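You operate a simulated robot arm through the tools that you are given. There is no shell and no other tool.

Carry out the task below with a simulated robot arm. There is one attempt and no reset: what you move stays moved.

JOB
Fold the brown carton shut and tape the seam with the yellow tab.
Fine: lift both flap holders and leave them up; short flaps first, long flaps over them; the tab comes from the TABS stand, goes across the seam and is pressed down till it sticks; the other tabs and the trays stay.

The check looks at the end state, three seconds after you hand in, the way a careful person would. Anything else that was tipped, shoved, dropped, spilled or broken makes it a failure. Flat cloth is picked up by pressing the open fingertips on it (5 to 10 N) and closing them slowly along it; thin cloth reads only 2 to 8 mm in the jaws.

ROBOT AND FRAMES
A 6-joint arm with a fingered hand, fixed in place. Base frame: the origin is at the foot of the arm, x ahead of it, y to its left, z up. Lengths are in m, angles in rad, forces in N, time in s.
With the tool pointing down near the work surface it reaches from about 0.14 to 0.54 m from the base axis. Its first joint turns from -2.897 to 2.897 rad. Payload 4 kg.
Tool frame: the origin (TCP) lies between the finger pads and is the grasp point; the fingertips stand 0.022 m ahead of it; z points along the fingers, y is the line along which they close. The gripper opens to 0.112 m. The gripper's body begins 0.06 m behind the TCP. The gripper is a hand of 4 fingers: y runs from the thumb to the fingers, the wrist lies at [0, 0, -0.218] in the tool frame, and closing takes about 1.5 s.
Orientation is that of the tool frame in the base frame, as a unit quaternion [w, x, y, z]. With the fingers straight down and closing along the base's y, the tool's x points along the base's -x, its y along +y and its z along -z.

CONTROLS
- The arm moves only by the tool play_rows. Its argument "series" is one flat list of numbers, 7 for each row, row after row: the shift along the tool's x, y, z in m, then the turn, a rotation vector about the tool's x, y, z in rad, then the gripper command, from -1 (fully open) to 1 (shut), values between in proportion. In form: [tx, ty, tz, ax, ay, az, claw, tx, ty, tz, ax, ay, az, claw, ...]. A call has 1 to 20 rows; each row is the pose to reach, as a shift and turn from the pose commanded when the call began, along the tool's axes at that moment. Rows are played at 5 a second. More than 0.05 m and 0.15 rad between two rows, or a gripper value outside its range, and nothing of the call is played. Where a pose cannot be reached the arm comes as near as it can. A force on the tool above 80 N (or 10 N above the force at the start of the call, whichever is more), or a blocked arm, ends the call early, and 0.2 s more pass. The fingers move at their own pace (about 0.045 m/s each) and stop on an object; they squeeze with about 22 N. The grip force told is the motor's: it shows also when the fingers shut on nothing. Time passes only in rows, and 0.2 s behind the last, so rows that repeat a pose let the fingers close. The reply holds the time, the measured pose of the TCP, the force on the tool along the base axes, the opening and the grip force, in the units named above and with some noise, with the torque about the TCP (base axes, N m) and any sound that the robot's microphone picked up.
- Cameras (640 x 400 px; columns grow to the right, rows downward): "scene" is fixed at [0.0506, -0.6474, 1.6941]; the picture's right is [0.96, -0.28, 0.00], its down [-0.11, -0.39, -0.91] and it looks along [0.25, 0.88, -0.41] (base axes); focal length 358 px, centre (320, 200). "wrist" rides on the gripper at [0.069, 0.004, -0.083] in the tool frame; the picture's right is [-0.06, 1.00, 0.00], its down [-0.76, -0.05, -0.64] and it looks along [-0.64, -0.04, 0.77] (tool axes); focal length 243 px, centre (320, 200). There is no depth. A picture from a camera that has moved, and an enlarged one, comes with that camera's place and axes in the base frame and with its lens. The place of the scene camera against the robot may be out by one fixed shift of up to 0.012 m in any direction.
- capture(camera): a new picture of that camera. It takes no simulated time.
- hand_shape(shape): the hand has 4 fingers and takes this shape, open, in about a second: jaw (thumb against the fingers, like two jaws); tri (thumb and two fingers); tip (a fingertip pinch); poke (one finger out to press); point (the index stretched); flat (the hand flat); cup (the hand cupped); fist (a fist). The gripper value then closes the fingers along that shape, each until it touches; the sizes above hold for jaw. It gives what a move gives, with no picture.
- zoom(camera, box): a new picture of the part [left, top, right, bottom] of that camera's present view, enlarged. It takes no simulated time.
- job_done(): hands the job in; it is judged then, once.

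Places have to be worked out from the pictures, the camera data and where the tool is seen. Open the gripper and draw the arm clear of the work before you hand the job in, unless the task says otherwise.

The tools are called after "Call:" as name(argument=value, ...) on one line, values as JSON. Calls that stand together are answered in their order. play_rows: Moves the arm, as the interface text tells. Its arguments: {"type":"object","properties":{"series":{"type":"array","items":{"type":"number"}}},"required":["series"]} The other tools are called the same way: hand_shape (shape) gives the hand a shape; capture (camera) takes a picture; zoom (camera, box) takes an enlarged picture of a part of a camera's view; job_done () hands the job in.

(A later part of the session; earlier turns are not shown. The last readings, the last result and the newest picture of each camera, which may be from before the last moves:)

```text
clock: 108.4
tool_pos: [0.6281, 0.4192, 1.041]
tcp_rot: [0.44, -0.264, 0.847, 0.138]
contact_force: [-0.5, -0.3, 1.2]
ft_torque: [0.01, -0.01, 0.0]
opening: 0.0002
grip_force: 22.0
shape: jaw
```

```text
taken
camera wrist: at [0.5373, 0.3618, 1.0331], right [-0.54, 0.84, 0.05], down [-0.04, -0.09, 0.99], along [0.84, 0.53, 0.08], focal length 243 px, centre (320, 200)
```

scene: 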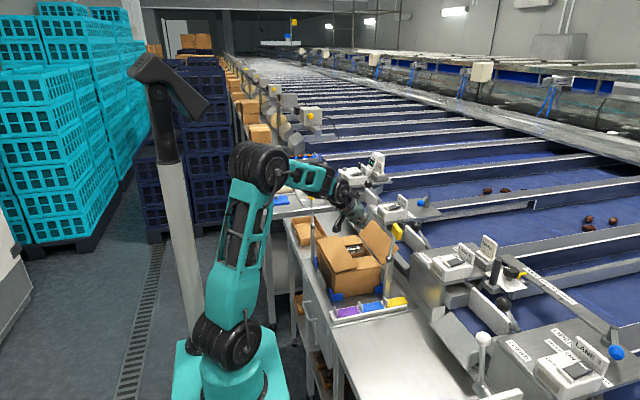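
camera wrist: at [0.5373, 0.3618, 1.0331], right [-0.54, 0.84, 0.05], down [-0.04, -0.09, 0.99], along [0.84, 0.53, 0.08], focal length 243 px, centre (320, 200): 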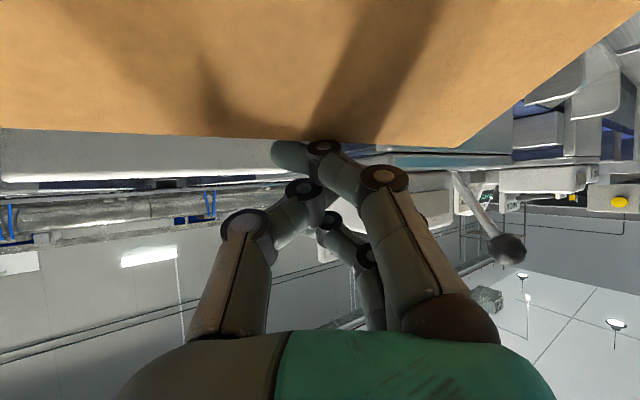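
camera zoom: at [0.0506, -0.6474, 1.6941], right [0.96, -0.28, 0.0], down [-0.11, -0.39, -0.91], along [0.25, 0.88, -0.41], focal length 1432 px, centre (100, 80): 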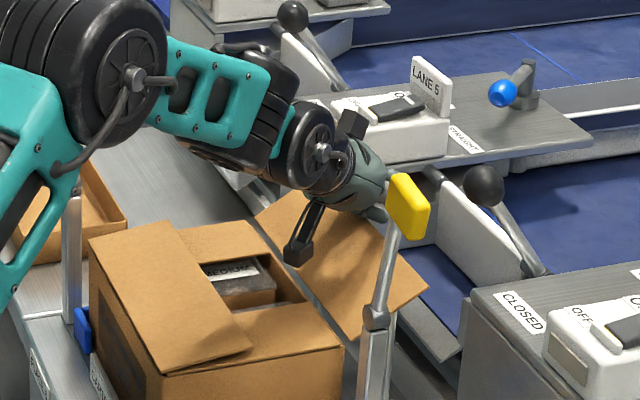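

The blunt closed fist pushes the flap's edge outward instead of catching it. I raise clear and look at other hand shapes ("flat") that may give straighter fingers for hooking.

Call:
play_rows(series=[-0.0246, 0, -0.0172, 0, 0, 0, 1, -0.0491, 0, -0.0344, 0, 0, 0, 1, -0.0737, 0, -0.0517, 0, 0, 0, 1, -0.0737, 0, -0.0867, 0, 0.05, 0, 1, -0.0737, 0, -0.1217, 0, 0.1, 0, 1, -0.0737, 0, -0.1517, 0, 0.175, 0, 1, -0.0737, 0, -0.1517, 0, 0.175, 0, 1])

Call:
hand_shape(shape="flat")

Call:
capture(camera="wrist")

Call:
zoom(camera="scene", box=[310, 160, 420, 280])

```text
clock: 110.0
tool_pos: [0.5626, 0.3709, 1.1896]
tcp_rot: [0.365, -0.275, 0.882, 0.115]
contact_force: [-0.3, 0.0, -0.1]
ft_torque: [0.01, 0.0, -0.04]
opening: 0.0
grip_force: 22.3
shape: jaw
```

```text
clock: 110.9
tool_pos: [0.5613, 0.3714, 1.1893]
tcp_rot: [0.364, -0.275, 0.883, 0.114]
contact_force: [-0.5, 0.2, 0.2]
ft_torque: [0.0, -0.01, 0.0]
opening: 0.1059
grip_force: 0.1
shape: flat
```

```text
taken
camera wrist: at [0.4707, 0.3136, 1.1992], right [-0.53, 0.85, 0.05], down [0.1, 0.01, 0.99], along [0.84, 0.53, -0.09], focal length 243 px, centre (320, 200)
```

wrist: 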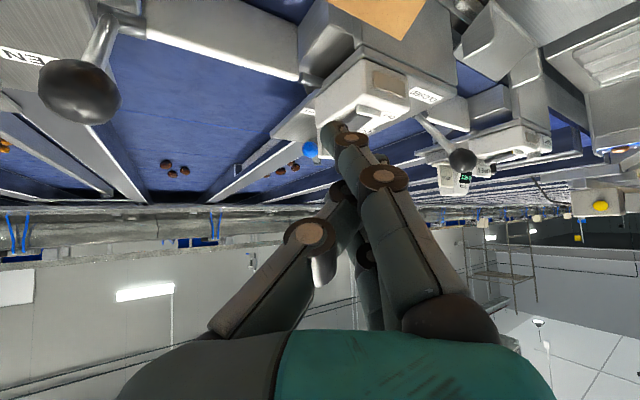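

```text
3.33 times, centred on (365, 220) of scene
camera zoom: at [0.0506, -0.6474, 1.6941], right [0.96, -0.28, 0.0], down [-0.11, -0.39, -0.91], along [0.25, 0.88, -0.41], focal length 1194 px, centre (170, 133)
```

zoom: 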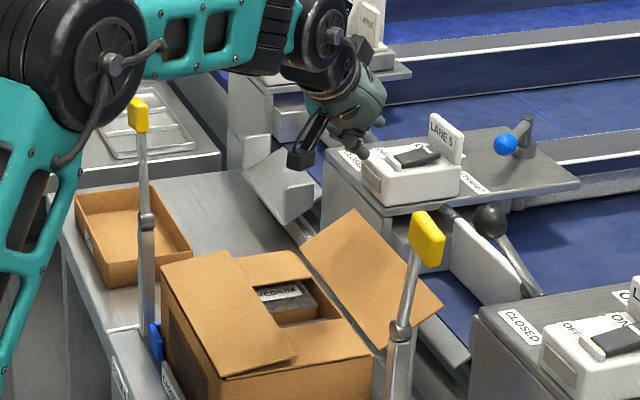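

The flat hand gives straight fingers like a rake. I rotate the hand 90° about its own axis here (in free air) so the fingers lie side by side along the flap's edge, palm facing inward.

Call:
play_rows(series=[0, 0, 0, 0, 0, 0.131, -1, 0, 0, 0, 0, 0, 0.262, -1, 0, 0, 0, 0, 0, 0.393, -1, 0, 0, 0, 0, 0, 0.524, -1, 0, 0, 0, 0, 0, 0.655, -1, 0, 0, 0, 0, 0, 0.785, -1, 0, 0, 0, 0, 0, 0.916, -1, 0, 0, 0, 0, 0, 1.047, -1, 0, 0, 0, 0, 0, 1.178, -1, 0, 0, 0, 0, 0, 1.309, -1, 0, 0, 0, 0, 0, 1.44, -1, 0, 0, 0, 0, 0, 1.571, -1, 0, 0, 0, 0, 0, 1.571, -1])

Call:
capture(camera="wrist")

Call:
zoom(camera="scene", box=[310, 160, 420, 280])

```text
clock: 113.7
tool_pos: [0.5599, 0.3722, 1.1901]
tcp_rot: [0.177, 0.431, 0.818, 0.338]
contact_force: [0.2, -0.7, -0.2]
ft_torque: [-0.01, 0.02, 0.0]
opening: 0.1059
grip_force: 0.0
shape: flat
```

```text
taken
camera wrist: at [0.4761, 0.3973, 1.2523], right [0.62, 0.35, 0.7], down [0.03, -0.91, 0.42], along [0.78, -0.24, -0.57], focal length 243 px, centre (320, 200)
```

wrist: 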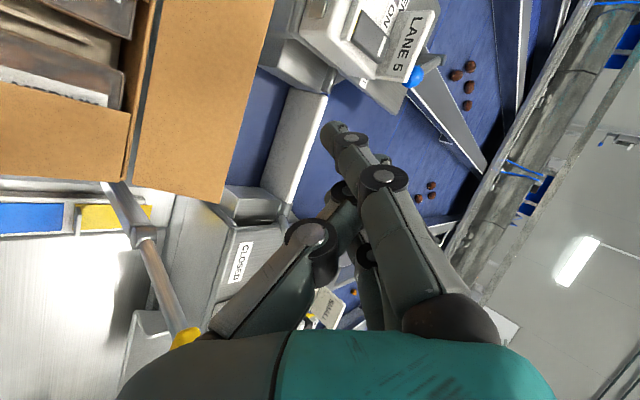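

```text
3.33 times, centred on (365, 220) of scene
camera zoom: at [0.0506, -0.6474, 1.6941], right [0.96, -0.28, 0.0], down [-0.11, -0.39, -0.91], along [0.25, 0.88, -0.41], focal length 1194 px, centre (170, 133)
```

zoom: 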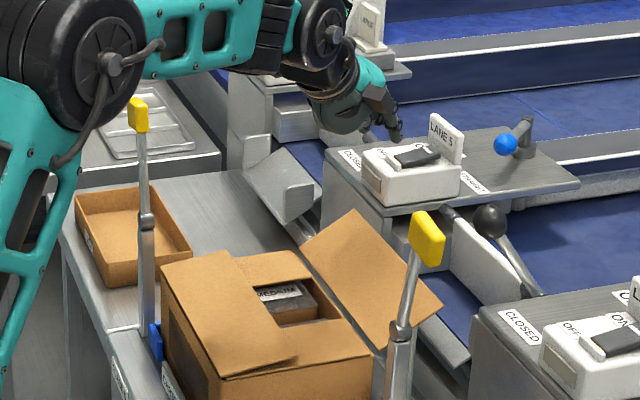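

The far flap now leans out further (edge ≈ (0.613, 1.025)). I check the "point" shape in this orientation, since the stretched index should then point nearly straight down.

Call:
hand_shape(shape="point")

Call:
capture(camera="wrist")

Call:
zoom(camera="scene", box=[340, 150, 420, 230])

```text
clock: 114.6
tool_pos: [0.5598, 0.3718, 1.1893]
tcp_rot: [0.177, 0.429, 0.818, 0.339]
contact_force: [-0.5, -0.5, -0.4]
ft_torque: [0.01, 0.03, 0.0]
opening: 0.0003
grip_force: 0.1
shape: point
```

```text
taken
camera wrist: at [0.476, 0.3972, 1.2522], right [0.62, 0.35, 0.7], down [0.03, -0.91, 0.42], along [0.79, -0.24, -0.57], focal length 243 px, centre (320, 200)
```

wrist: 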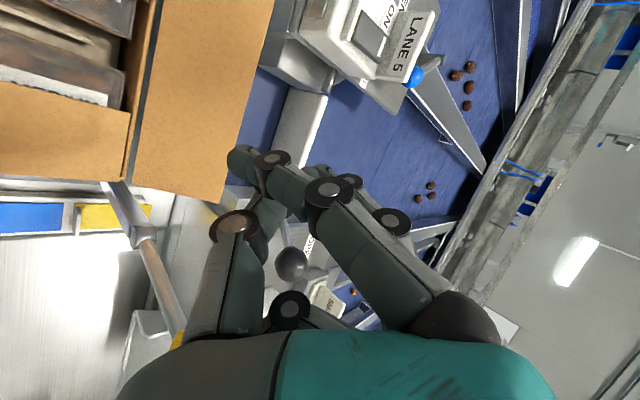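

```text
5.00 times, centred on (380, 190) of scene
camera zoom: at [0.0506, -0.6474, 1.6941], right [0.96, -0.28, 0.0], down [-0.11, -0.39, -0.91], along [0.25, 0.88, -0.41], focal length 1790 px, centre (20, 250)
```

zoom: 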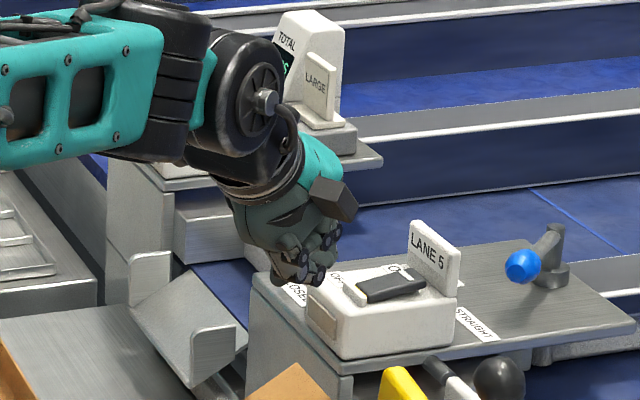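

The thumb in the open jaw is a straight, thin prong; with the hand rolled ~40° it becomes the lowest part and makes a good hook. I switch to jaw and roll the hand accordingly, still in free air.

Call:
hand_shape(shape="jaw")

Call:
play_rows(series=[0, 0, 0, 0, 0, -0.125, -1, 0, 0, 0, 0, 0, -0.25, -1, 0, 0, 0, 0, 0, -0.374, -1, 0, 0, 0, 0, 0, -0.499, -1, 0, 0, 0, 0, 0, -0.624, -1, 0, 0, 0, 0, 0, -0.748, -1, 0, 0, 0, 0, 0, -0.873, -1, 0, 0, 0, 0, 0, -0.873, -1])

Call:
capture(camera="wrist")

Call:
zoom(camera="scene", box=[310, 150, 420, 280])

```text
clock: 115.5
tool_pos: [0.5598, 0.3707, 1.1901]
tcp_rot: [0.177, 0.43, 0.818, 0.339]
contact_force: [-0.5, -0.3, 0.2]
ft_torque: [0.02, 0.0, 0.01]
opening: 0.1121
grip_force: 0.0
shape: jaw
```

```text
clock: 117.3
tool_pos: [0.5607, 0.3702, 1.1891]
tcp_rot: [0.305, 0.043, 0.923, 0.231]
contact_force: [0.3, -0.1, 0.2]
ft_torque: [0.01, -0.02, 0.01]
opening: 0.1118
grip_force: 0.0
shape: jaw
```

```text
taken
camera wrist: at [0.4566, 0.3571, 1.2135], right [-0.01, 0.87, 0.49], down [0.25, -0.47, 0.85], along [0.97, 0.13, -0.21], focal length 243 px, centre (320, 200)
```

wrist: 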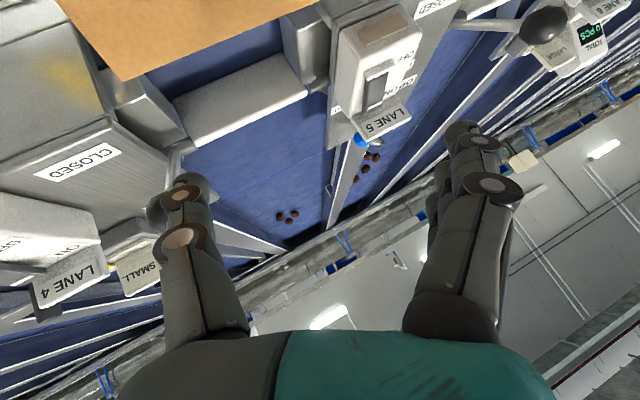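

```text
3.08 times, centred on (365, 215) of scene
camera zoom: at [0.0506, -0.6474, 1.6941], right [0.96, -0.28, 0.0], down [-0.11, -0.39, -0.91], along [0.25, 0.88, -0.41], focal length 1102 px, centre (182, 154)
```

zoom: 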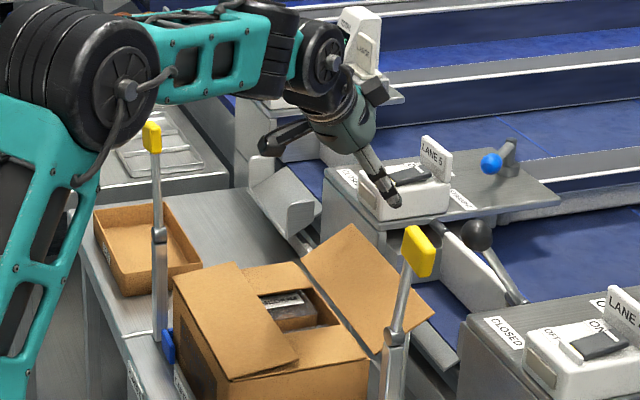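

The thumb sticks out as a clean prong. Now I extend to a pre-hook point with the thumb above and beyond the far flap's edge.

Call:
play_rows(series=[-0.0019, 0.0014, 0.0285, -0.014, -0.017, 0, -1, -0.0038, 0.0028, 0.057, -0.028, -0.034, 0, -1, -0.0056, 0.0041, 0.0854, -0.042, -0.05, 0, -1, -0.0075, 0.0055, 0.1139, -0.056, -0.067, 0, -1, -0.0075, 0.0055, 0.1139, -0.056, -0.067, 0, -1])

Call:
capture(camera="wrist")

Call:
zoom(camera="scene", box=[330, 170, 420, 280])

```text
clock: 118.5
tool_pos: [0.6321, 0.4209, 1.1156]
tcp_rot: [0.336, 0.042, 0.905, 0.256]
contact_force: [0.1, 0.6, 0.5]
ft_torque: [-0.02, 0.03, 0.0]
opening: 0.1118
grip_force: 0.1
shape: jaw
```

```text
taken
camera wrist: at [0.5267, 0.4066, 1.1309], right [-0.04, 0.85, 0.53], down [0.19, -0.51, 0.84], along [0.98, 0.14, -0.14], focal length 243 px, centre (320, 200)
```

wrist: 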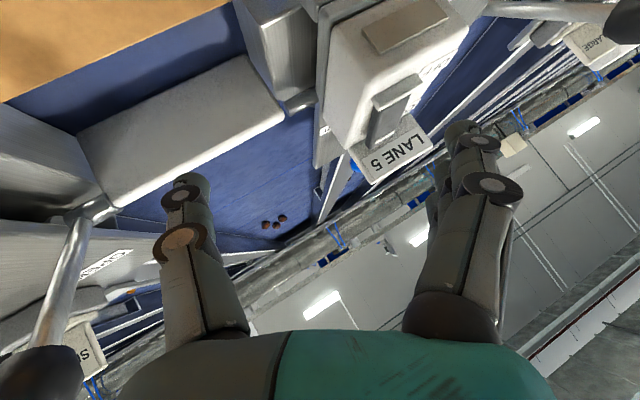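

```text
3.64 times, centred on (375, 225) of scene
camera zoom: at [0.0506, -0.6474, 1.6941], right [0.96, -0.28, 0.0], down [-0.11, -0.39, -0.91], along [0.25, 0.88, -0.41], focal length 1302 px, centre (120, 109)
```

zoom: 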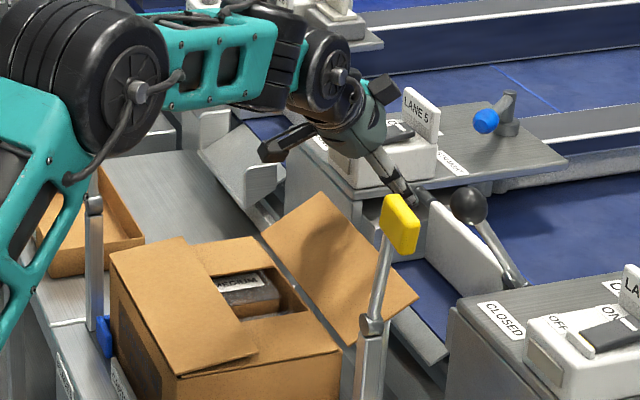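

The flap edge is at about (0.609, 1.031) and the chute plate behind is at x≈0.707, so there's room. I lower the thumb behind the edge and start pulling inward.

Call:
play_rows(series=[0.0158, -0.0125, 0.0158, 0, 0, 0, -1, 0.0314, -0.0241, 0.03, 0, 0, 0, -1, 0.0417, -0.0251, 0.0261, 0, 0, 0, -1, 0.0489, -0.0162, 0.0042, 0, 0, 0, -1])

Call:
capture(camera="wrist")

Call:
zoom(camera="scene", box=[330, 170, 420, 280])

```text
clock: 119.5
tool_pos: [0.5991, 0.4212, 1.0769]
tcp_rot: [0.335, 0.042, 0.906, 0.256]
contact_force: [-0.2, 0.8, -0.5]
ft_torque: [0.0, 0.0, -0.02]
opening: 0.1118
grip_force: 0.0
shape: jaw
```

```text
taken
camera wrist: at [0.4933, 0.4059, 1.092], right [-0.04, 0.85, 0.53], down [0.19, -0.51, 0.84], along [0.98, 0.14, -0.14], focal length 243 px, centre (320, 200)
```

wrist: 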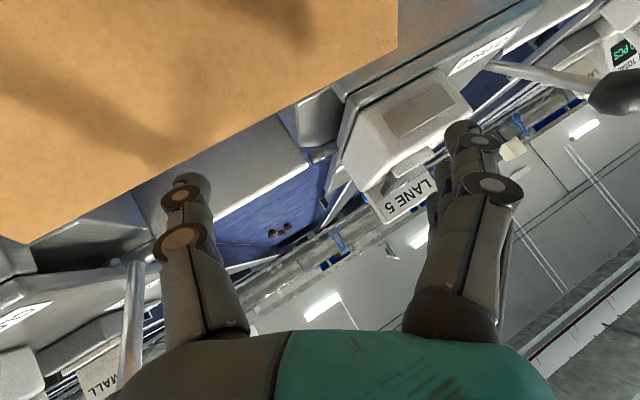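

```text
3.64 times, centred on (375, 225) of scene
camera zoom: at [0.0506, -0.6474, 1.6941], right [0.96, -0.28, 0.0], down [-0.11, -0.39, -0.91], along [0.25, 0.88, -0.41], focal length 1302 px, centre (120, 109)
```

zoom: 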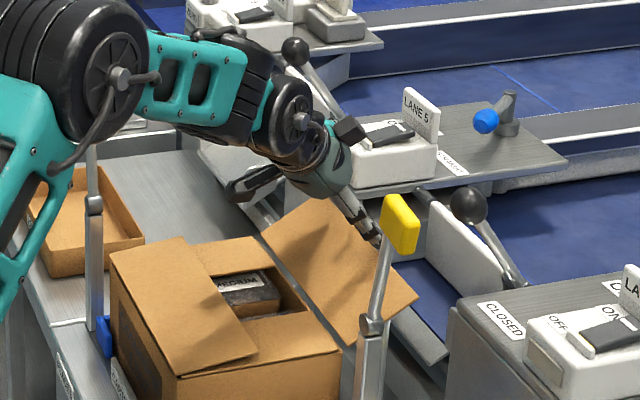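

The flap is lying out at ~150° (edge ≈ (0.619, 1.016)), so the thumb was still just above the edge. I go up, further out, and lower again to T ≈ (0.647, 0.395, 1.05).

Call:
play_rows(series=[-0.0176, 0.0148, -0.0193, 0, 0, 0, -1, -0.0384, 0.0066, -0.0143, 0, 0, 0, -1, -0.0595, -0.0121, -0.0016, 0, 0, 0, -1, -0.0442, -0.0272, 0.0196, 0, 0, 0, -1, -0.0277, -0.0404, 0.0363, 0, 0, 0, -1, -0.0277, -0.0404, 0.0363, 0, 0, 0, -1])

Call:
capture(camera="wrist")

Call:
zoom(camera="scene", box=[340, 180, 420, 280])

```text
clock: 120.9
tool_pos: [0.6452, 0.3948, 1.0492]
tcp_rot: [0.336, 0.042, 0.906, 0.256]
contact_force: [0.5, -0.2, 0.3]
ft_torque: [0.01, -0.02, -0.02]
opening: 0.112
grip_force: 0.1
shape: jaw
```

```text
taken
camera wrist: at [0.5399, 0.3797, 1.0639], right [-0.04, 0.85, 0.53], down [0.19, -0.51, 0.84], along [0.98, 0.14, -0.14], focal length 243 px, centre (320, 200)
```

wrist: 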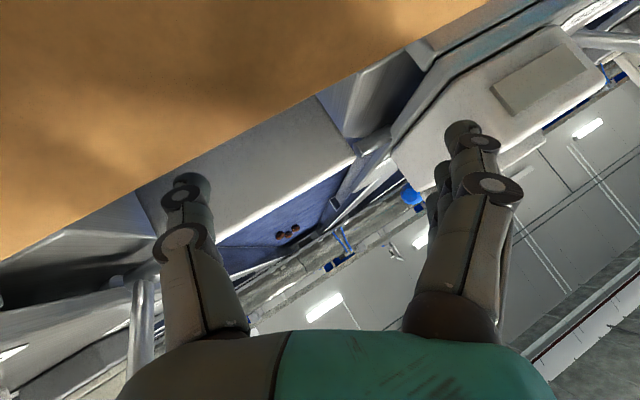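

```text
4.00 times, centred on (380, 230) of scene
camera zoom: at [0.0506, -0.6474, 1.6941], right [0.96, -0.28, 0.0], down [-0.11, -0.39, -0.91], along [0.25, 0.88, -0.41], focal length 1432 px, centre (80, 80)
```

zoom: 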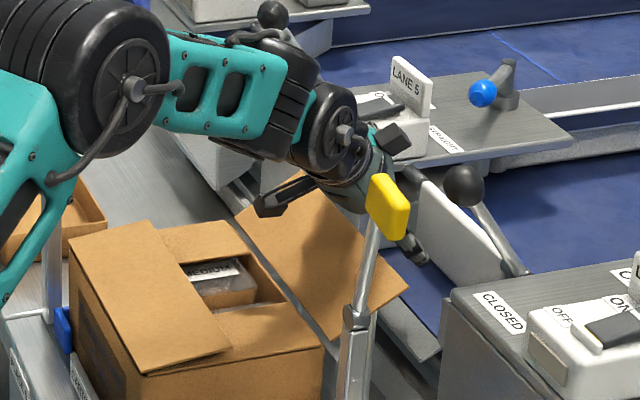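

Now the thumb tip is beyond and below the flap's edge. I pull inward along the flap's arc.

Call:
play_rows(series=[0.013, -0.0002, -0.007, 0, 0, 0, -1, 0.0148, 0.0073, -0.0231, 0, 0, 0, -1, 0.0198, 0.0156, -0.0424, 0, 0, 0, -1, 0.0265, 0.0195, -0.054, 0, 0, 0, -1, 0.0343, 0.0232, -0.0658, 0, 0, 0, -1])

Call:
capture(camera="wrist")

Call:
zoom(camera="scene", box=[340, 180, 420, 280])

```text
clock: 122.1
tool_pos: [0.5759, 0.3931, 1.0843]
tcp_rot: [0.336, 0.044, 0.906, 0.255]
contact_force: [0.6, 0.2, -0.2]
ft_torque: [0.02, -0.01, 0.0]
opening: 0.112
grip_force: 0.0
shape: jaw
```

```text
taken
camera wrist: at [0.471, 0.3793, 1.0986], right [-0.04, 0.85, 0.53], down [0.19, -0.51, 0.84], along [0.98, 0.14, -0.14], focal length 243 px, centre (320, 200)
```

wrist: 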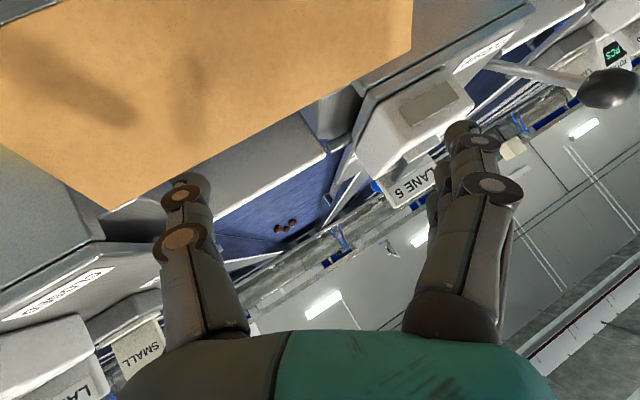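

```text
4.00 times, centred on (380, 230) of scene
camera zoom: at [0.0506, -0.6474, 1.6941], right [0.96, -0.28, 0.0], down [-0.11, -0.39, -0.91], along [0.25, 0.88, -0.41], focal length 1432 px, centre (80, 80)
```

zoom: 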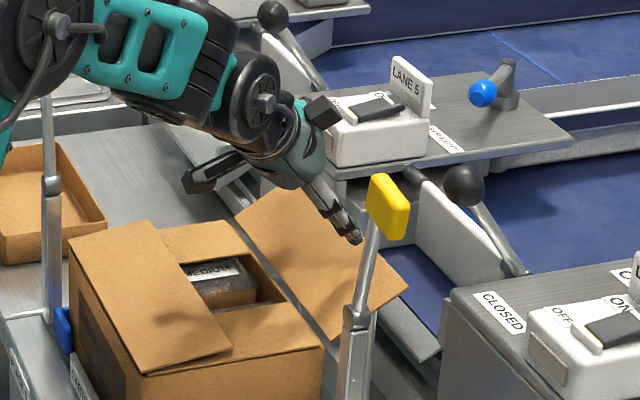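

The thumb's slope lets it slip over the far-leaning flap. I'll make the hand steeper (less tilt, radius shorter by working nearer y≈0.32 with the thumb) so the thumb can catch the edge; first raise, re-orient and go out beyond the edge.

Call:
play_rows(series=[-0.022, -0.0001, -0.0079, 0.05, 0.041, -0.072, -1, -0.0441, -0.0002, -0.0158, 0.099, 0.081, -0.143, -1, -0.0488, -0.013, 0.0067, 0.142, 0.1159, -0.2044, -1, -0.0535, -0.0258, 0.0291, 0.142, 0.1159, -0.2044, -1, -0.0535, -0.0258, 0.0291, 0.142, 0.1159, -0.2044, -1])

Call:
capture(camera="wrist")

Call:
zoom(camera="scene", box=[340, 180, 420, 280])

```text
clock: 123.3
tool_pos: [0.6394, 0.3707, 1.0824]
tcp_rot: [0.303, -0.041, 0.939, 0.159]
contact_force: [0.3, -0.2, 0.0]
ft_torque: [0.02, 0.0, -0.03]
opening: 0.1118
grip_force: 0.1
shape: jaw
```

```text
taken
camera wrist: at [0.5364, 0.3502, 1.1079], right [-0.12, 0.94, 0.31], down [0.27, -0.27, 0.92], along [0.95, 0.2, -0.23], focal length 243 px, centre (320, 200)
```

wrist: 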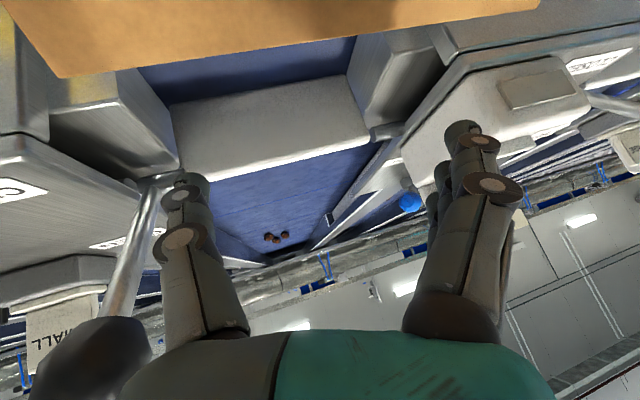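

```text
4.00 times, centred on (380, 230) of scene
camera zoom: at [0.0506, -0.6474, 1.6941], right [0.96, -0.28, 0.0], down [-0.11, -0.39, -0.91], along [0.25, 0.88, -0.41], focal length 1432 px, centre (80, 80)
```

zoom: 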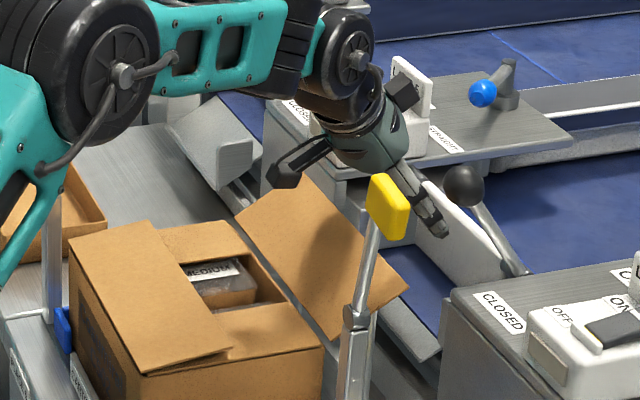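

Good, the hand is steeper and out beyond the edge. I lower the thumb behind the flap edge and look.

Call:
play_rows(series=[0.0142, -0.0059, 0.0164, 0, 0, 0, -1, 0.0275, -0.0109, 0.0306, 0, 0, 0, -1, 0.0326, -0.0122, 0.0341, 0, 0, 0, -1, 0.0326, -0.0122, 0.0341, 0, 0, 0, -1])

Call:
capture(camera="wrist")

Call:
zoom(camera="scene", box=[360, 200, 420, 275])

```text
clock: 124.3
tool_pos: [0.6331, 0.3716, 1.0344]
tcp_rot: [0.303, -0.041, 0.939, 0.158]
contact_force: [-0.1, -0.7, 0.2]
ft_torque: [0.0, 0.04, -0.02]
opening: 0.112
grip_force: 0.0
shape: jaw
```

```text
taken
camera wrist: at [0.5304, 0.35, 1.0589], right [-0.12, 0.94, 0.31], down [0.27, -0.27, 0.92], along [0.95, 0.2, -0.23], focal length 243 px, centre (320, 200)
```

wrist: 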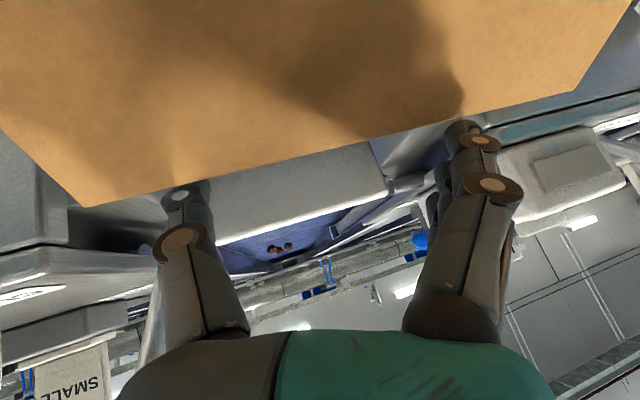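

```text
5.33 times, centred on (390, 238) of scene
camera zoom: at [0.0506, -0.6474, 1.6941], right [0.96, -0.28, 0.0], down [-0.11, -0.39, -0.91], along [0.25, 0.88, -0.41], focal length 1910 px, centre (-53, 0)
```

zoom: 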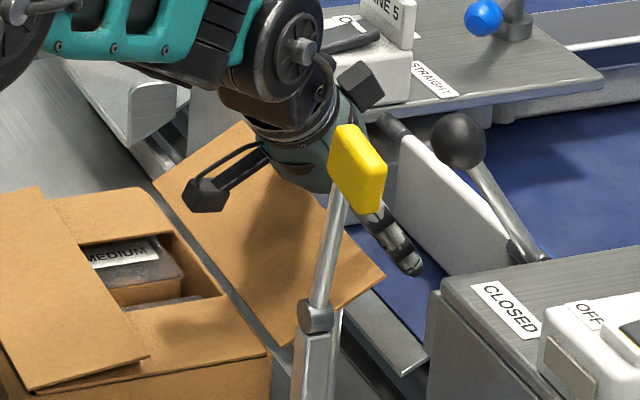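

The thumb tip is now hidden behind the flap edge, i.e. properly behind it. I pull along the flap's arc, slightly biased inward.

Call:
play_rows(series=[0.0072, 0.0005, -0.0022, 0, 0, 0, -1, 0.0092, 0.0052, -0.0159, 0, 0, 0, -1, 0.0116, 0.0097, -0.0291, 0, 0, 0, -1, 0.0162, 0.0139, -0.0419, 0, 0, 0, -1])

Call:
capture(camera="wrist")

Call:
zoom(camera="scene", box=[360, 200, 420, 275])

```text
clock: 125.3
tool_pos: [0.5944, 0.3696, 1.0618]
tcp_rot: [0.303, -0.041, 0.939, 0.158]
contact_force: [0.4, 0.0, 0.6]
ft_torque: [0.0, -0.01, 0.0]
opening: 0.1118
grip_force: 0.0
shape: jaw
```

```text
taken
camera wrist: at [0.492, 0.3486, 1.0862], right [-0.12, 0.94, 0.31], down [0.27, -0.27, 0.92], along [0.95, 0.19, -0.23], focal length 243 px, centre (320, 200)
```

wrist: 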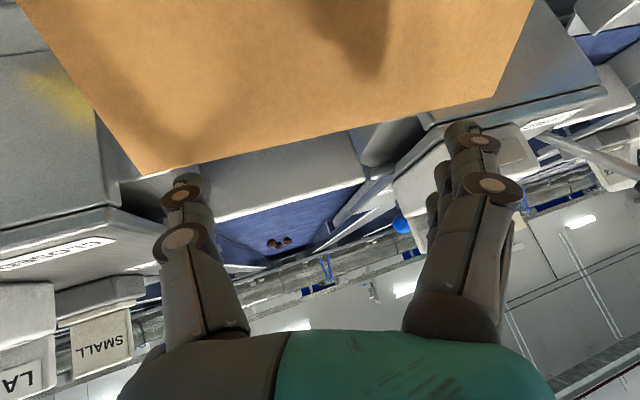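

```text
5.33 times, centred on (390, 238) of scene
camera zoom: at [0.0506, -0.6474, 1.6941], right [0.96, -0.28, 0.0], down [-0.11, -0.39, -0.91], along [0.25, 0.88, -0.41], focal length 1910 px, centre (-53, 0)
```

zoom: 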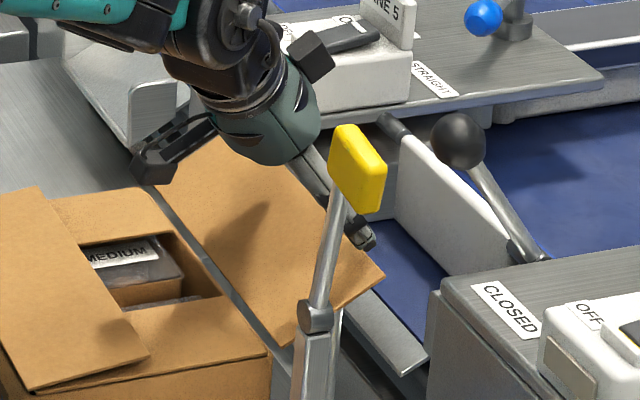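

The flap didn't follow. I compare the overall state with the earlier picture (same zoom) before the next attempt.

Call:
zoom(camera="scene", box=[290, 160, 430, 320])

```text
2.50 times, centred on (360, 240) of scene
camera zoom: at [0.0506, -0.6474, 1.6941], right [0.96, -0.28, 0.0], down [-0.11, -0.39, -0.91], along [0.25, 0.88, -0.41], focal length 895 px, centre (220, 100)
```

zoom: 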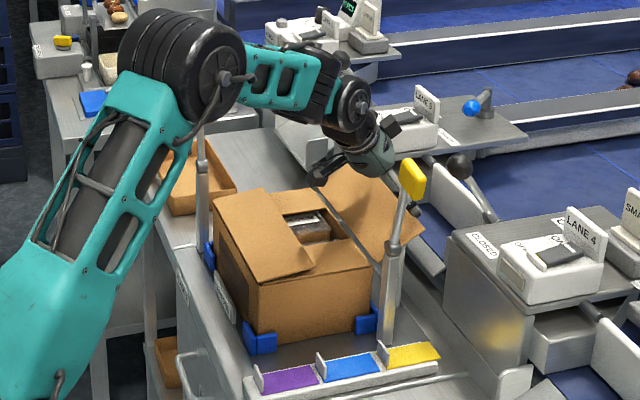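

I'll try once more with firmer engagement: go back out and behind the edge, then press inward horizontally and read the force to see whether the thumb really bears on the flap.

Call:
play_rows(series=[-0.0117, 0.0054, -0.0153, 0, 0, 0, -1, -0.0459, -0.0008, 0.0027, 0, 0, 0, -1, -0.0426, -0.0058, 0.0195, 0, 0, 0, -1, -0.0251, -0.014, 0.0425, 0, 0, 0, -1, -0.0172, -0.0151, 0.0427, 0, 0, 0, -1, -0.0172, -0.0151, 0.0427, 0, 0, 0, -1])

Call:
play_rows(series=[0.0041, 0.0009, -0.0028, 0, 0, 0, -1, 0.0081, 0.0017, -0.0056, 0, 0, 0, -1, 0.0122, 0.0026, -0.0084, 0, 0, 0, -1, 0.0162, 0.0035, -0.0111, 0, 0, 0, -1])

Call:
capture(camera="wrist")

Call:
zoom(camera="scene", box=[360, 200, 420, 275])

```text
clock: 126.7
tool_pos: [0.6356, 0.37, 1.0347]
tcp_rot: [0.303, -0.04, 0.939, 0.157]
contact_force: [-0.3, 0.5, -0.2]
ft_torque: [0.01, 0.04, -0.02]
opening: 0.1121
grip_force: 0.0
shape: jaw
```

```text
clock: 127.7
tool_pos: [0.6148, 0.3713, 1.0368]
tcp_rot: [0.305, -0.04, 0.938, 0.158]
contact_force: [5.6, -0.1, 4.0]
ft_torque: [-0.16, -0.11, 0.32]
opening: 0.1118
grip_force: 0.0
shape: jaw
```

```text
taken
camera wrist: at [0.5133, 0.3493, 1.0606], right [-0.12, 0.94, 0.31], down [0.27, -0.27, 0.92], along [0.96, 0.2, -0.22], focal length 243 px, centre (320, 200)
```

wrist: 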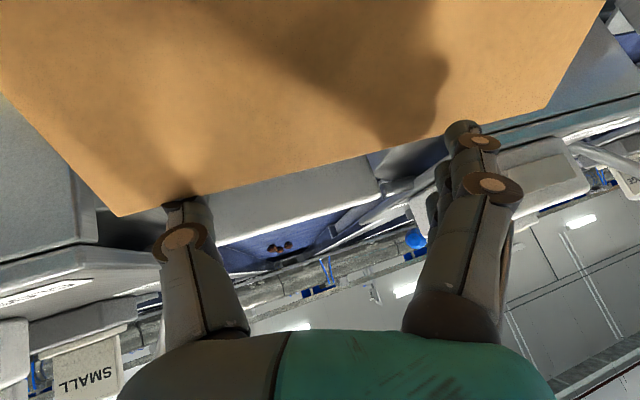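

```text
5.33 times, centred on (390, 238) of scene
camera zoom: at [0.0506, -0.6474, 1.6941], right [0.96, -0.28, 0.0], down [-0.11, -0.39, -0.91], along [0.25, 0.88, -0.41], focal length 1910 px, centre (-53, 0)
```

zoom: 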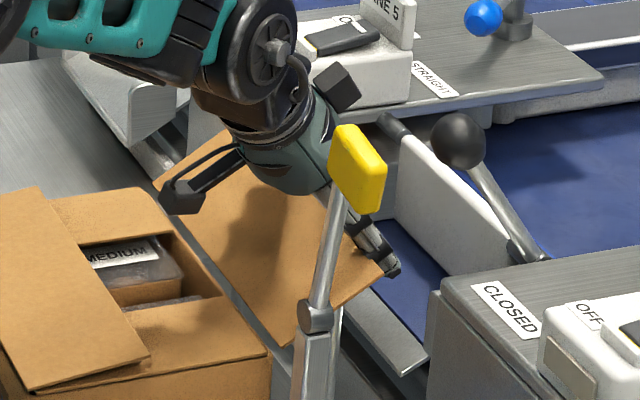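

Now there is a clear contact: about 7 N along the thumb's underside normal, so the thumb bears on the flap edge. Keeping that preload, I move slowly up along the flap's tangent so friction carries the edge upward.

Call:
play_rows(series=[-0.0005, 0.0016, -0.0047, 0, 0, 0, -1, -0.001, 0.0032, -0.0094, 0, 0, 0, -1, -0.0015, 0.0048, -0.0141, 0, 0, 0, -1, -0.002, 0.0064, -0.0188, 0, 0, 0, -1])

Call:
capture(camera="wrist")

Call:
zoom(camera="scene", box=[360, 200, 420, 275])

```text
clock: 128.7
tool_pos: [0.6049, 0.3703, 1.0504]
tcp_rot: [0.303, -0.04, 0.939, 0.157]
contact_force: [2.0, -0.7, 2.0]
ft_torque: [-0.1, -0.05, 0.1]
opening: 0.1118
grip_force: 0.0
shape: jaw
```

```text
taken
camera wrist: at [0.5014, 0.3492, 1.0761], right [-0.12, 0.94, 0.31], down [0.27, -0.27, 0.92], along [0.95, 0.19, -0.23], focal length 243 px, centre (320, 200)
```

wrist: 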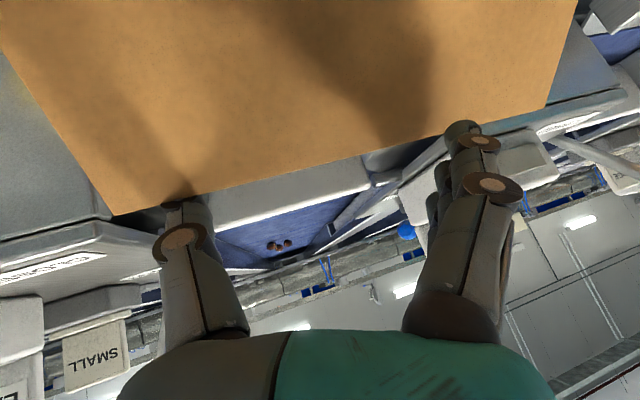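

```text
5.33 times, centred on (390, 238) of scene
camera zoom: at [0.0506, -0.6474, 1.6941], right [0.96, -0.28, 0.0], down [-0.11, -0.39, -0.91], along [0.25, 0.88, -0.41], focal length 1910 px, centre (-53, 0)
```

zoom: 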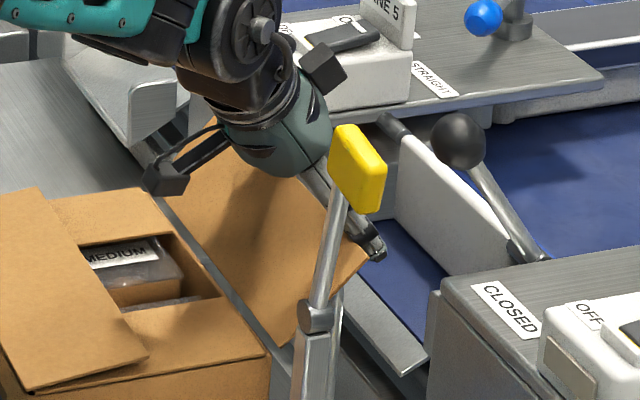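

It works: the flap rose with the thumb (corner moved up clearly). I continue along the arc up to vertical.

Call:
play_rows(series=[0.003, 0.0028, -0.0084, 0, 0, 0, -1, 0.0072, 0.0056, -0.0168, 0, 0, 0, -1, 0.0115, 0.0088, -0.0266, 0, 0, 0, -1, 0.0168, 0.0115, -0.0349, 0, 0, 0, -1, 0.0235, 0.0142, -0.0432, 0, 0, 0, -1, 0.0313, 0.0164, -0.05, 0, 0, 0, -1])

Call:
capture(camera="wrist")

Call:
zoom(camera="scene", box=[340, 190, 420, 285])

```text
clock: 130.1
tool_pos: [0.5491, 0.3701, 1.0748]
tcp_rot: [0.303, -0.04, 0.939, 0.157]
contact_force: [-0.5, 0.5, 0.9]
ft_torque: [-0.02, -0.06, -0.01]
opening: 0.1119
grip_force: 0.0
shape: jaw
```

```text
taken
camera wrist: at [0.4461, 0.3492, 1.1], right [-0.12, 0.94, 0.31], down [0.27, -0.27, 0.92], along [0.95, 0.19, -0.23], focal length 243 px, centre (320, 200)
```

wrist: 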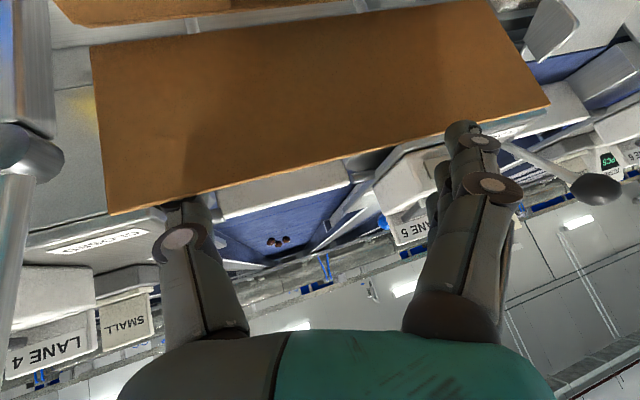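

```text
4.21 times, centred on (380, 238) of scene
camera zoom: at [0.0506, -0.6474, 1.6941], right [0.96, -0.28, 0.0], down [-0.11, -0.39, -0.91], along [0.25, 0.88, -0.41], focal length 1508 px, centre (67, 42)
```

zoom: 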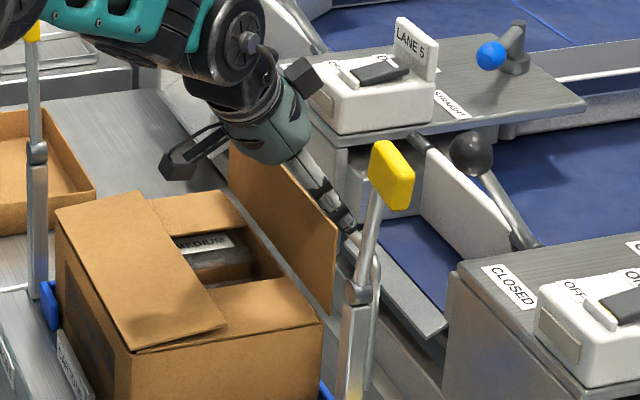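

The far flap is vertical now. I continue carrying it over and inward.

Call:
play_rows(series=[0.0077, 0.0016, -0.0053, 0, 0, 0, -1, 0.0181, 0.0034, -0.0112, 0, 0, 0, -1, 0.0277, 0.0044, -0.0147, 0, 0, 0, -1, 0.0384, 0.005, -0.0169, 0, 0, 0, -1, 0.0503, 0.0049, -0.0175, 0, 0, 0, -1, 0.0609, 0.0044, -0.0166, 0, 0, 0, -1])

Call:
capture(camera="wrist")

Call:
zoom(camera="scene", box=[340, 190, 420, 285])

```text
clock: 131.5
tool_pos: [0.4905, 0.3707, 1.0551]
tcp_rot: [0.303, -0.041, 0.939, 0.158]
contact_force: [-0.9, 0.6, -0.3]
ft_torque: [-0.01, -0.03, 0.0]
opening: 0.1118
grip_force: 0.1
shape: jaw
```

```text
taken
camera wrist: at [0.3874, 0.3499, 1.08], right [-0.12, 0.94, 0.31], down [0.27, -0.27, 0.92], along [0.95, 0.2, -0.23], focal length 243 px, centre (320, 200)
```

wrist: 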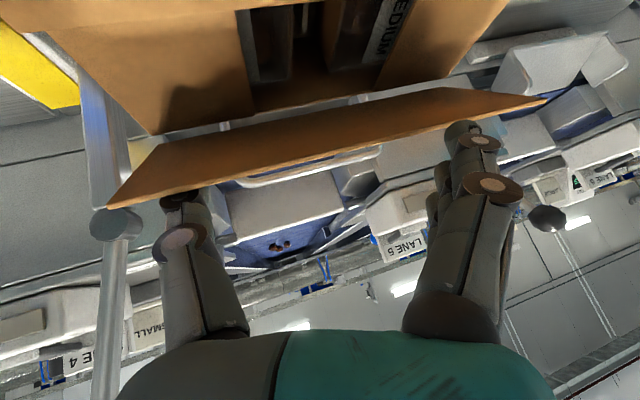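

```text
4.21 times, centred on (380, 238) of scene
camera zoom: at [0.0506, -0.6474, 1.6941], right [0.96, -0.28, 0.0], down [-0.11, -0.39, -0.91], along [0.25, 0.88, -0.41], focal length 1508 px, centre (67, 42)
```

zoom: 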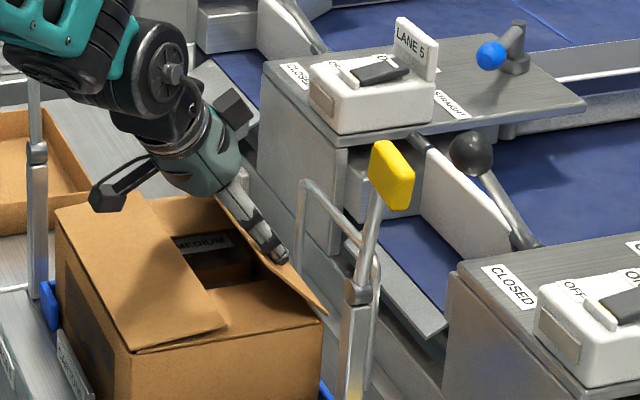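

The far flap is past vertical and leaning in. I press it down with the thumb.

Call:
play_rows(series=[0.0081, -0.0019, 0.0051, 0, 0, 0, -1, 0.0167, -0.0036, 0.0097, 0, 0, 0, -1, 0.0237, -0.0053, 0.0142, 0, 0, 0, -1, 0.0283, -0.0063, 0.0168, 0, 0, 0, -1])

Call:
capture(camera="wrist")

Call:
zoom(camera="scene", box=[300, 190, 420, 300])

```text
clock: 132.5
tool_pos: [0.4777, 0.3705, 1.0238]
tcp_rot: [0.303, -0.041, 0.939, 0.158]
contact_force: [0.3, 0.2, 0.7]
ft_torque: [0.0, -0.02, 0.02]
opening: 0.1117
grip_force: 0.1
shape: jaw
```

```text
taken
camera wrist: at [0.3742, 0.3492, 1.0485], right [-0.12, 0.94, 0.31], down [0.27, -0.27, 0.92], along [0.95, 0.2, -0.23], focal length 243 px, centre (320, 200)
```

wrist: 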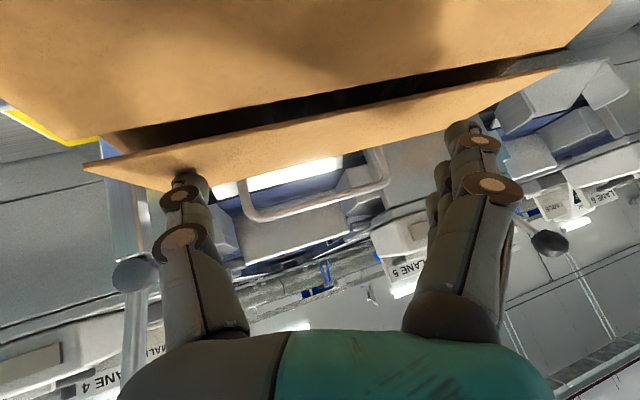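

```text
3.64 times, centred on (360, 245) of scene
camera zoom: at [0.0506, -0.6474, 1.6941], right [0.96, -0.28, 0.0], down [-0.11, -0.39, -0.91], along [0.25, 0.88, -0.41], focal length 1302 px, centre (174, 36)
```

zoom: 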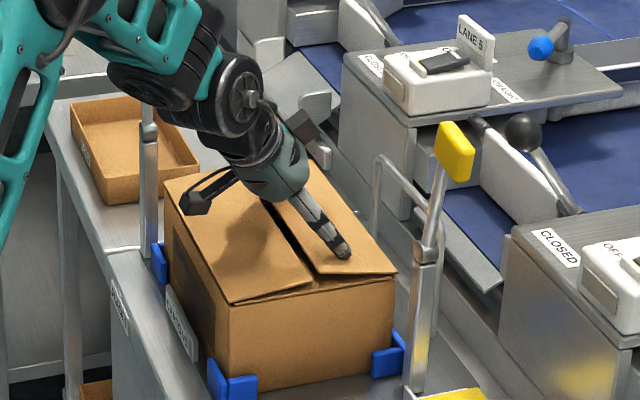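

The far flap is down over the short flaps. I lift off straight up and back away to check.

Call:
play_rows(series=[-0.0117, 0.0054, -0.0153, 0, 0, 0, -1, -0.0292, 0.0136, -0.0383, 0, 0, 0, -1, -0.0525, 0.0245, -0.0689, 0, 0, 0, -1, -0.055, 0.025, -0.1, 0, 0, 0, -1, -0.055, 0.025, -0.135, 0, 0, 0, -1, -0.055, 0.025, -0.17, 0, 0, 0, -1, -0.055, 0.025, -0.17, 0, 0, 0, -1])

Call:
capture(camera="wrist")

Call:
zoom(camera="scene", box=[300, 190, 420, 300])

```text
clock: 134.1
tool_pos: [0.422, 0.3372, 1.1907]
tcp_rot: [0.303, -0.04, 0.939, 0.157]
contact_force: [0.3, -0.2, 0.6]
ft_torque: [0.04, 0.01, -0.02]
opening: 0.1118
grip_force: 0.0
shape: jaw
```

```text
taken
camera wrist: at [0.3195, 0.3166, 1.216], right [-0.12, 0.94, 0.31], down [0.27, -0.27, 0.92], along [0.95, 0.2, -0.23], focal length 243 px, centre (320, 200)
```

wrist: 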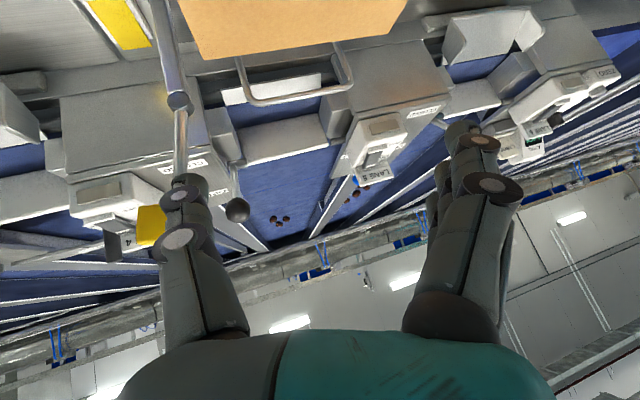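

```text
3.64 times, centred on (360, 245) of scene
camera zoom: at [0.0506, -0.6474, 1.6941], right [0.96, -0.28, 0.0], down [-0.11, -0.39, -0.91], along [0.25, 0.88, -0.41], focal length 1302 px, centre (174, 36)
```

zoom: 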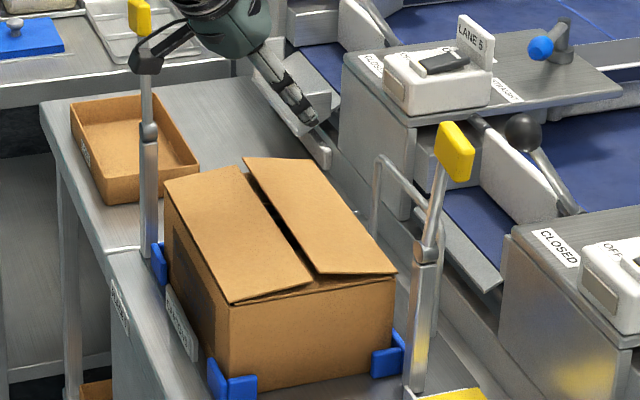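

Both long flaps now lie over the short flaps with the seam along y at x≈0.46. Next is the yellow tab: I straighten the hand and move to view the TABS stand.

Call:
play_rows(series=[0.011, -0.0186, -0.017, 0.0537, 0.1033, 0.014, -1, 0.0223, -0.0371, -0.034, 0.1075, 0.2066, 0.0279, -1, 0.0335, -0.0557, -0.051, 0.1612, 0.3099, 0.0419, -1, 0.0446, -0.0743, -0.0681, 0.2149, 0.4131, 0.0558, -1, 0.0558, -0.0928, -0.0851, 0.2687, 0.5164, 0.0698, -1, 0.0669, -0.1114, -0.1021, 0.3224, 0.6197, 0.0837, -1, 0.0669, -0.1114, -0.1021, 0.3224, 0.6197, 0.0837, -1])

Call:
capture(camera="wrist")

Call:
zoom(camera="scene", box=[320, 270, 440, 340])

```text
clock: 135.7
tool_pos: [0.3318, 0.201, 1.1999]
tcp_rot: [0.0, 0.0, 1.0, 0.0]
contact_force: [-0.4, 0.2, 0.4]
ft_torque: [0.01, 0.0, -0.03]
opening: 0.112
grip_force: 0.0
shape: jaw
```

```text
taken
camera wrist: at [0.2634, 0.2059, 1.2841], right [0.06, 1.0, 0.0], down [0.77, -0.05, 0.64], along [0.64, -0.04, -0.77], focal length 243 px, centre (320, 200)
```

wrist: 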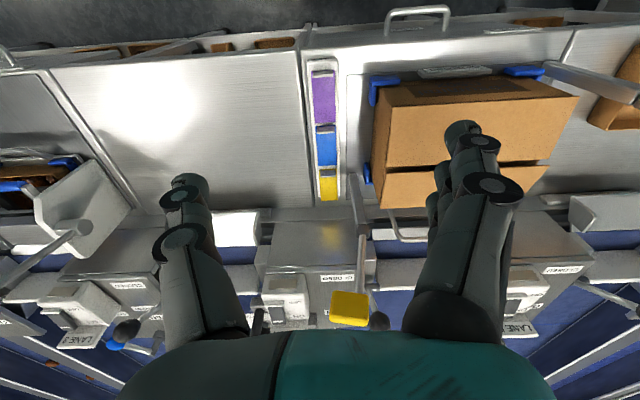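

```text
5.33 times, centred on (380, 305) of scene
camera zoom: at [0.0506, -0.6474, 1.6941], right [0.96, -0.28, 0.0], down [-0.11, -0.39, -0.91], along [0.25, 0.88, -0.41], focal length 1910 px, centre (0, -360)
```

zoom: 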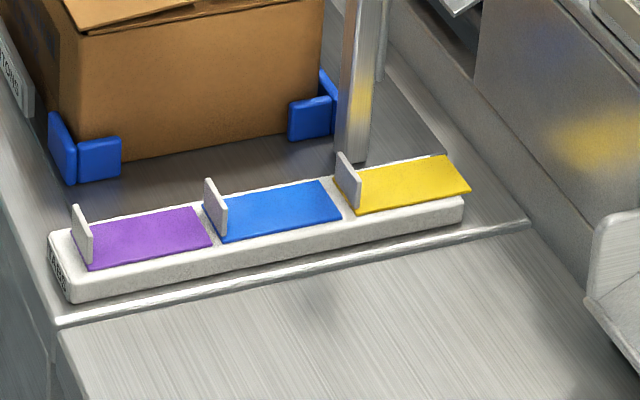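

The tabs each lie flat on the white bar with a small upright white fin at their −x end; the yellow one overhangs the bar's +x end slightly. I move lower for a close look.

Call:
play_rows(series=[-0.018, 0, 0.036, 0, 0, 0, -1, -0.036, 0, 0.072, 0, 0, 0, -1, -0.053, -0.003, 0.108, 0, 0, 0, -1, -0.07, -0.006, 0.144, 0, 0, 0, -1, -0.088, -0.008, 0.17, 0, 0, 0, -1, -0.088, -0.008, 0.17, 0, 0, 0, -1])

Call:
capture(camera="wrist")

Call:
zoom(camera="wrist", box=[220, 60, 420, 260])

```text
clock: 137.1
tool_pos: [0.4196, 0.1929, 1.0301]
tcp_rot: [0.0, 0.0, 1.0, 0.0]
contact_force: [0.1, 0.0, 0.0]
ft_torque: [0.02, 0.0, -0.02]
opening: 0.112
grip_force: 0.2
shape: jaw
```

```text
taken
camera wrist: at [0.3515, 0.198, 1.1129], right [0.06, 1.0, 0.0], down [0.77, -0.05, 0.64], along [0.64, -0.04, -0.77], focal length 243 px, centre (320, 200)
```

wrist: 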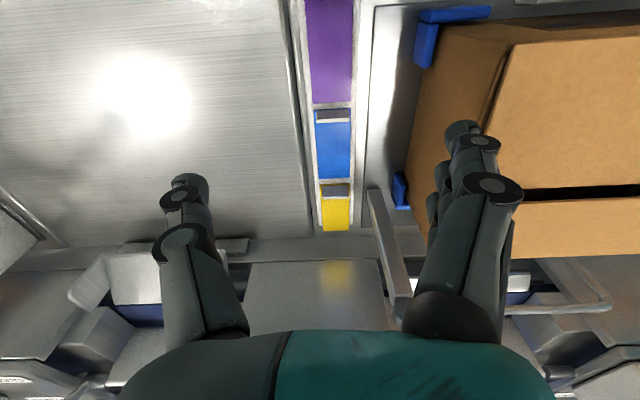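

```text
2.00 times, centred on (320, 160) of wrist
camera zoom: at [0.3515, 0.198, 1.1129], right [0.06, 1.0, 0.0], down [0.77, -0.05, 0.64], along [0.64, -0.04, -0.77], focal length 485 px, centre (320, 280)
```

zoom: 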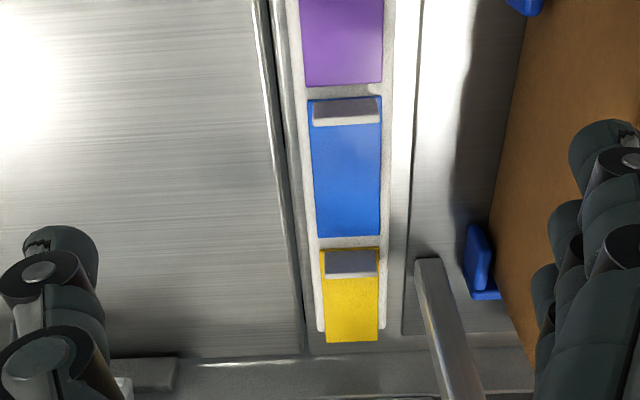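

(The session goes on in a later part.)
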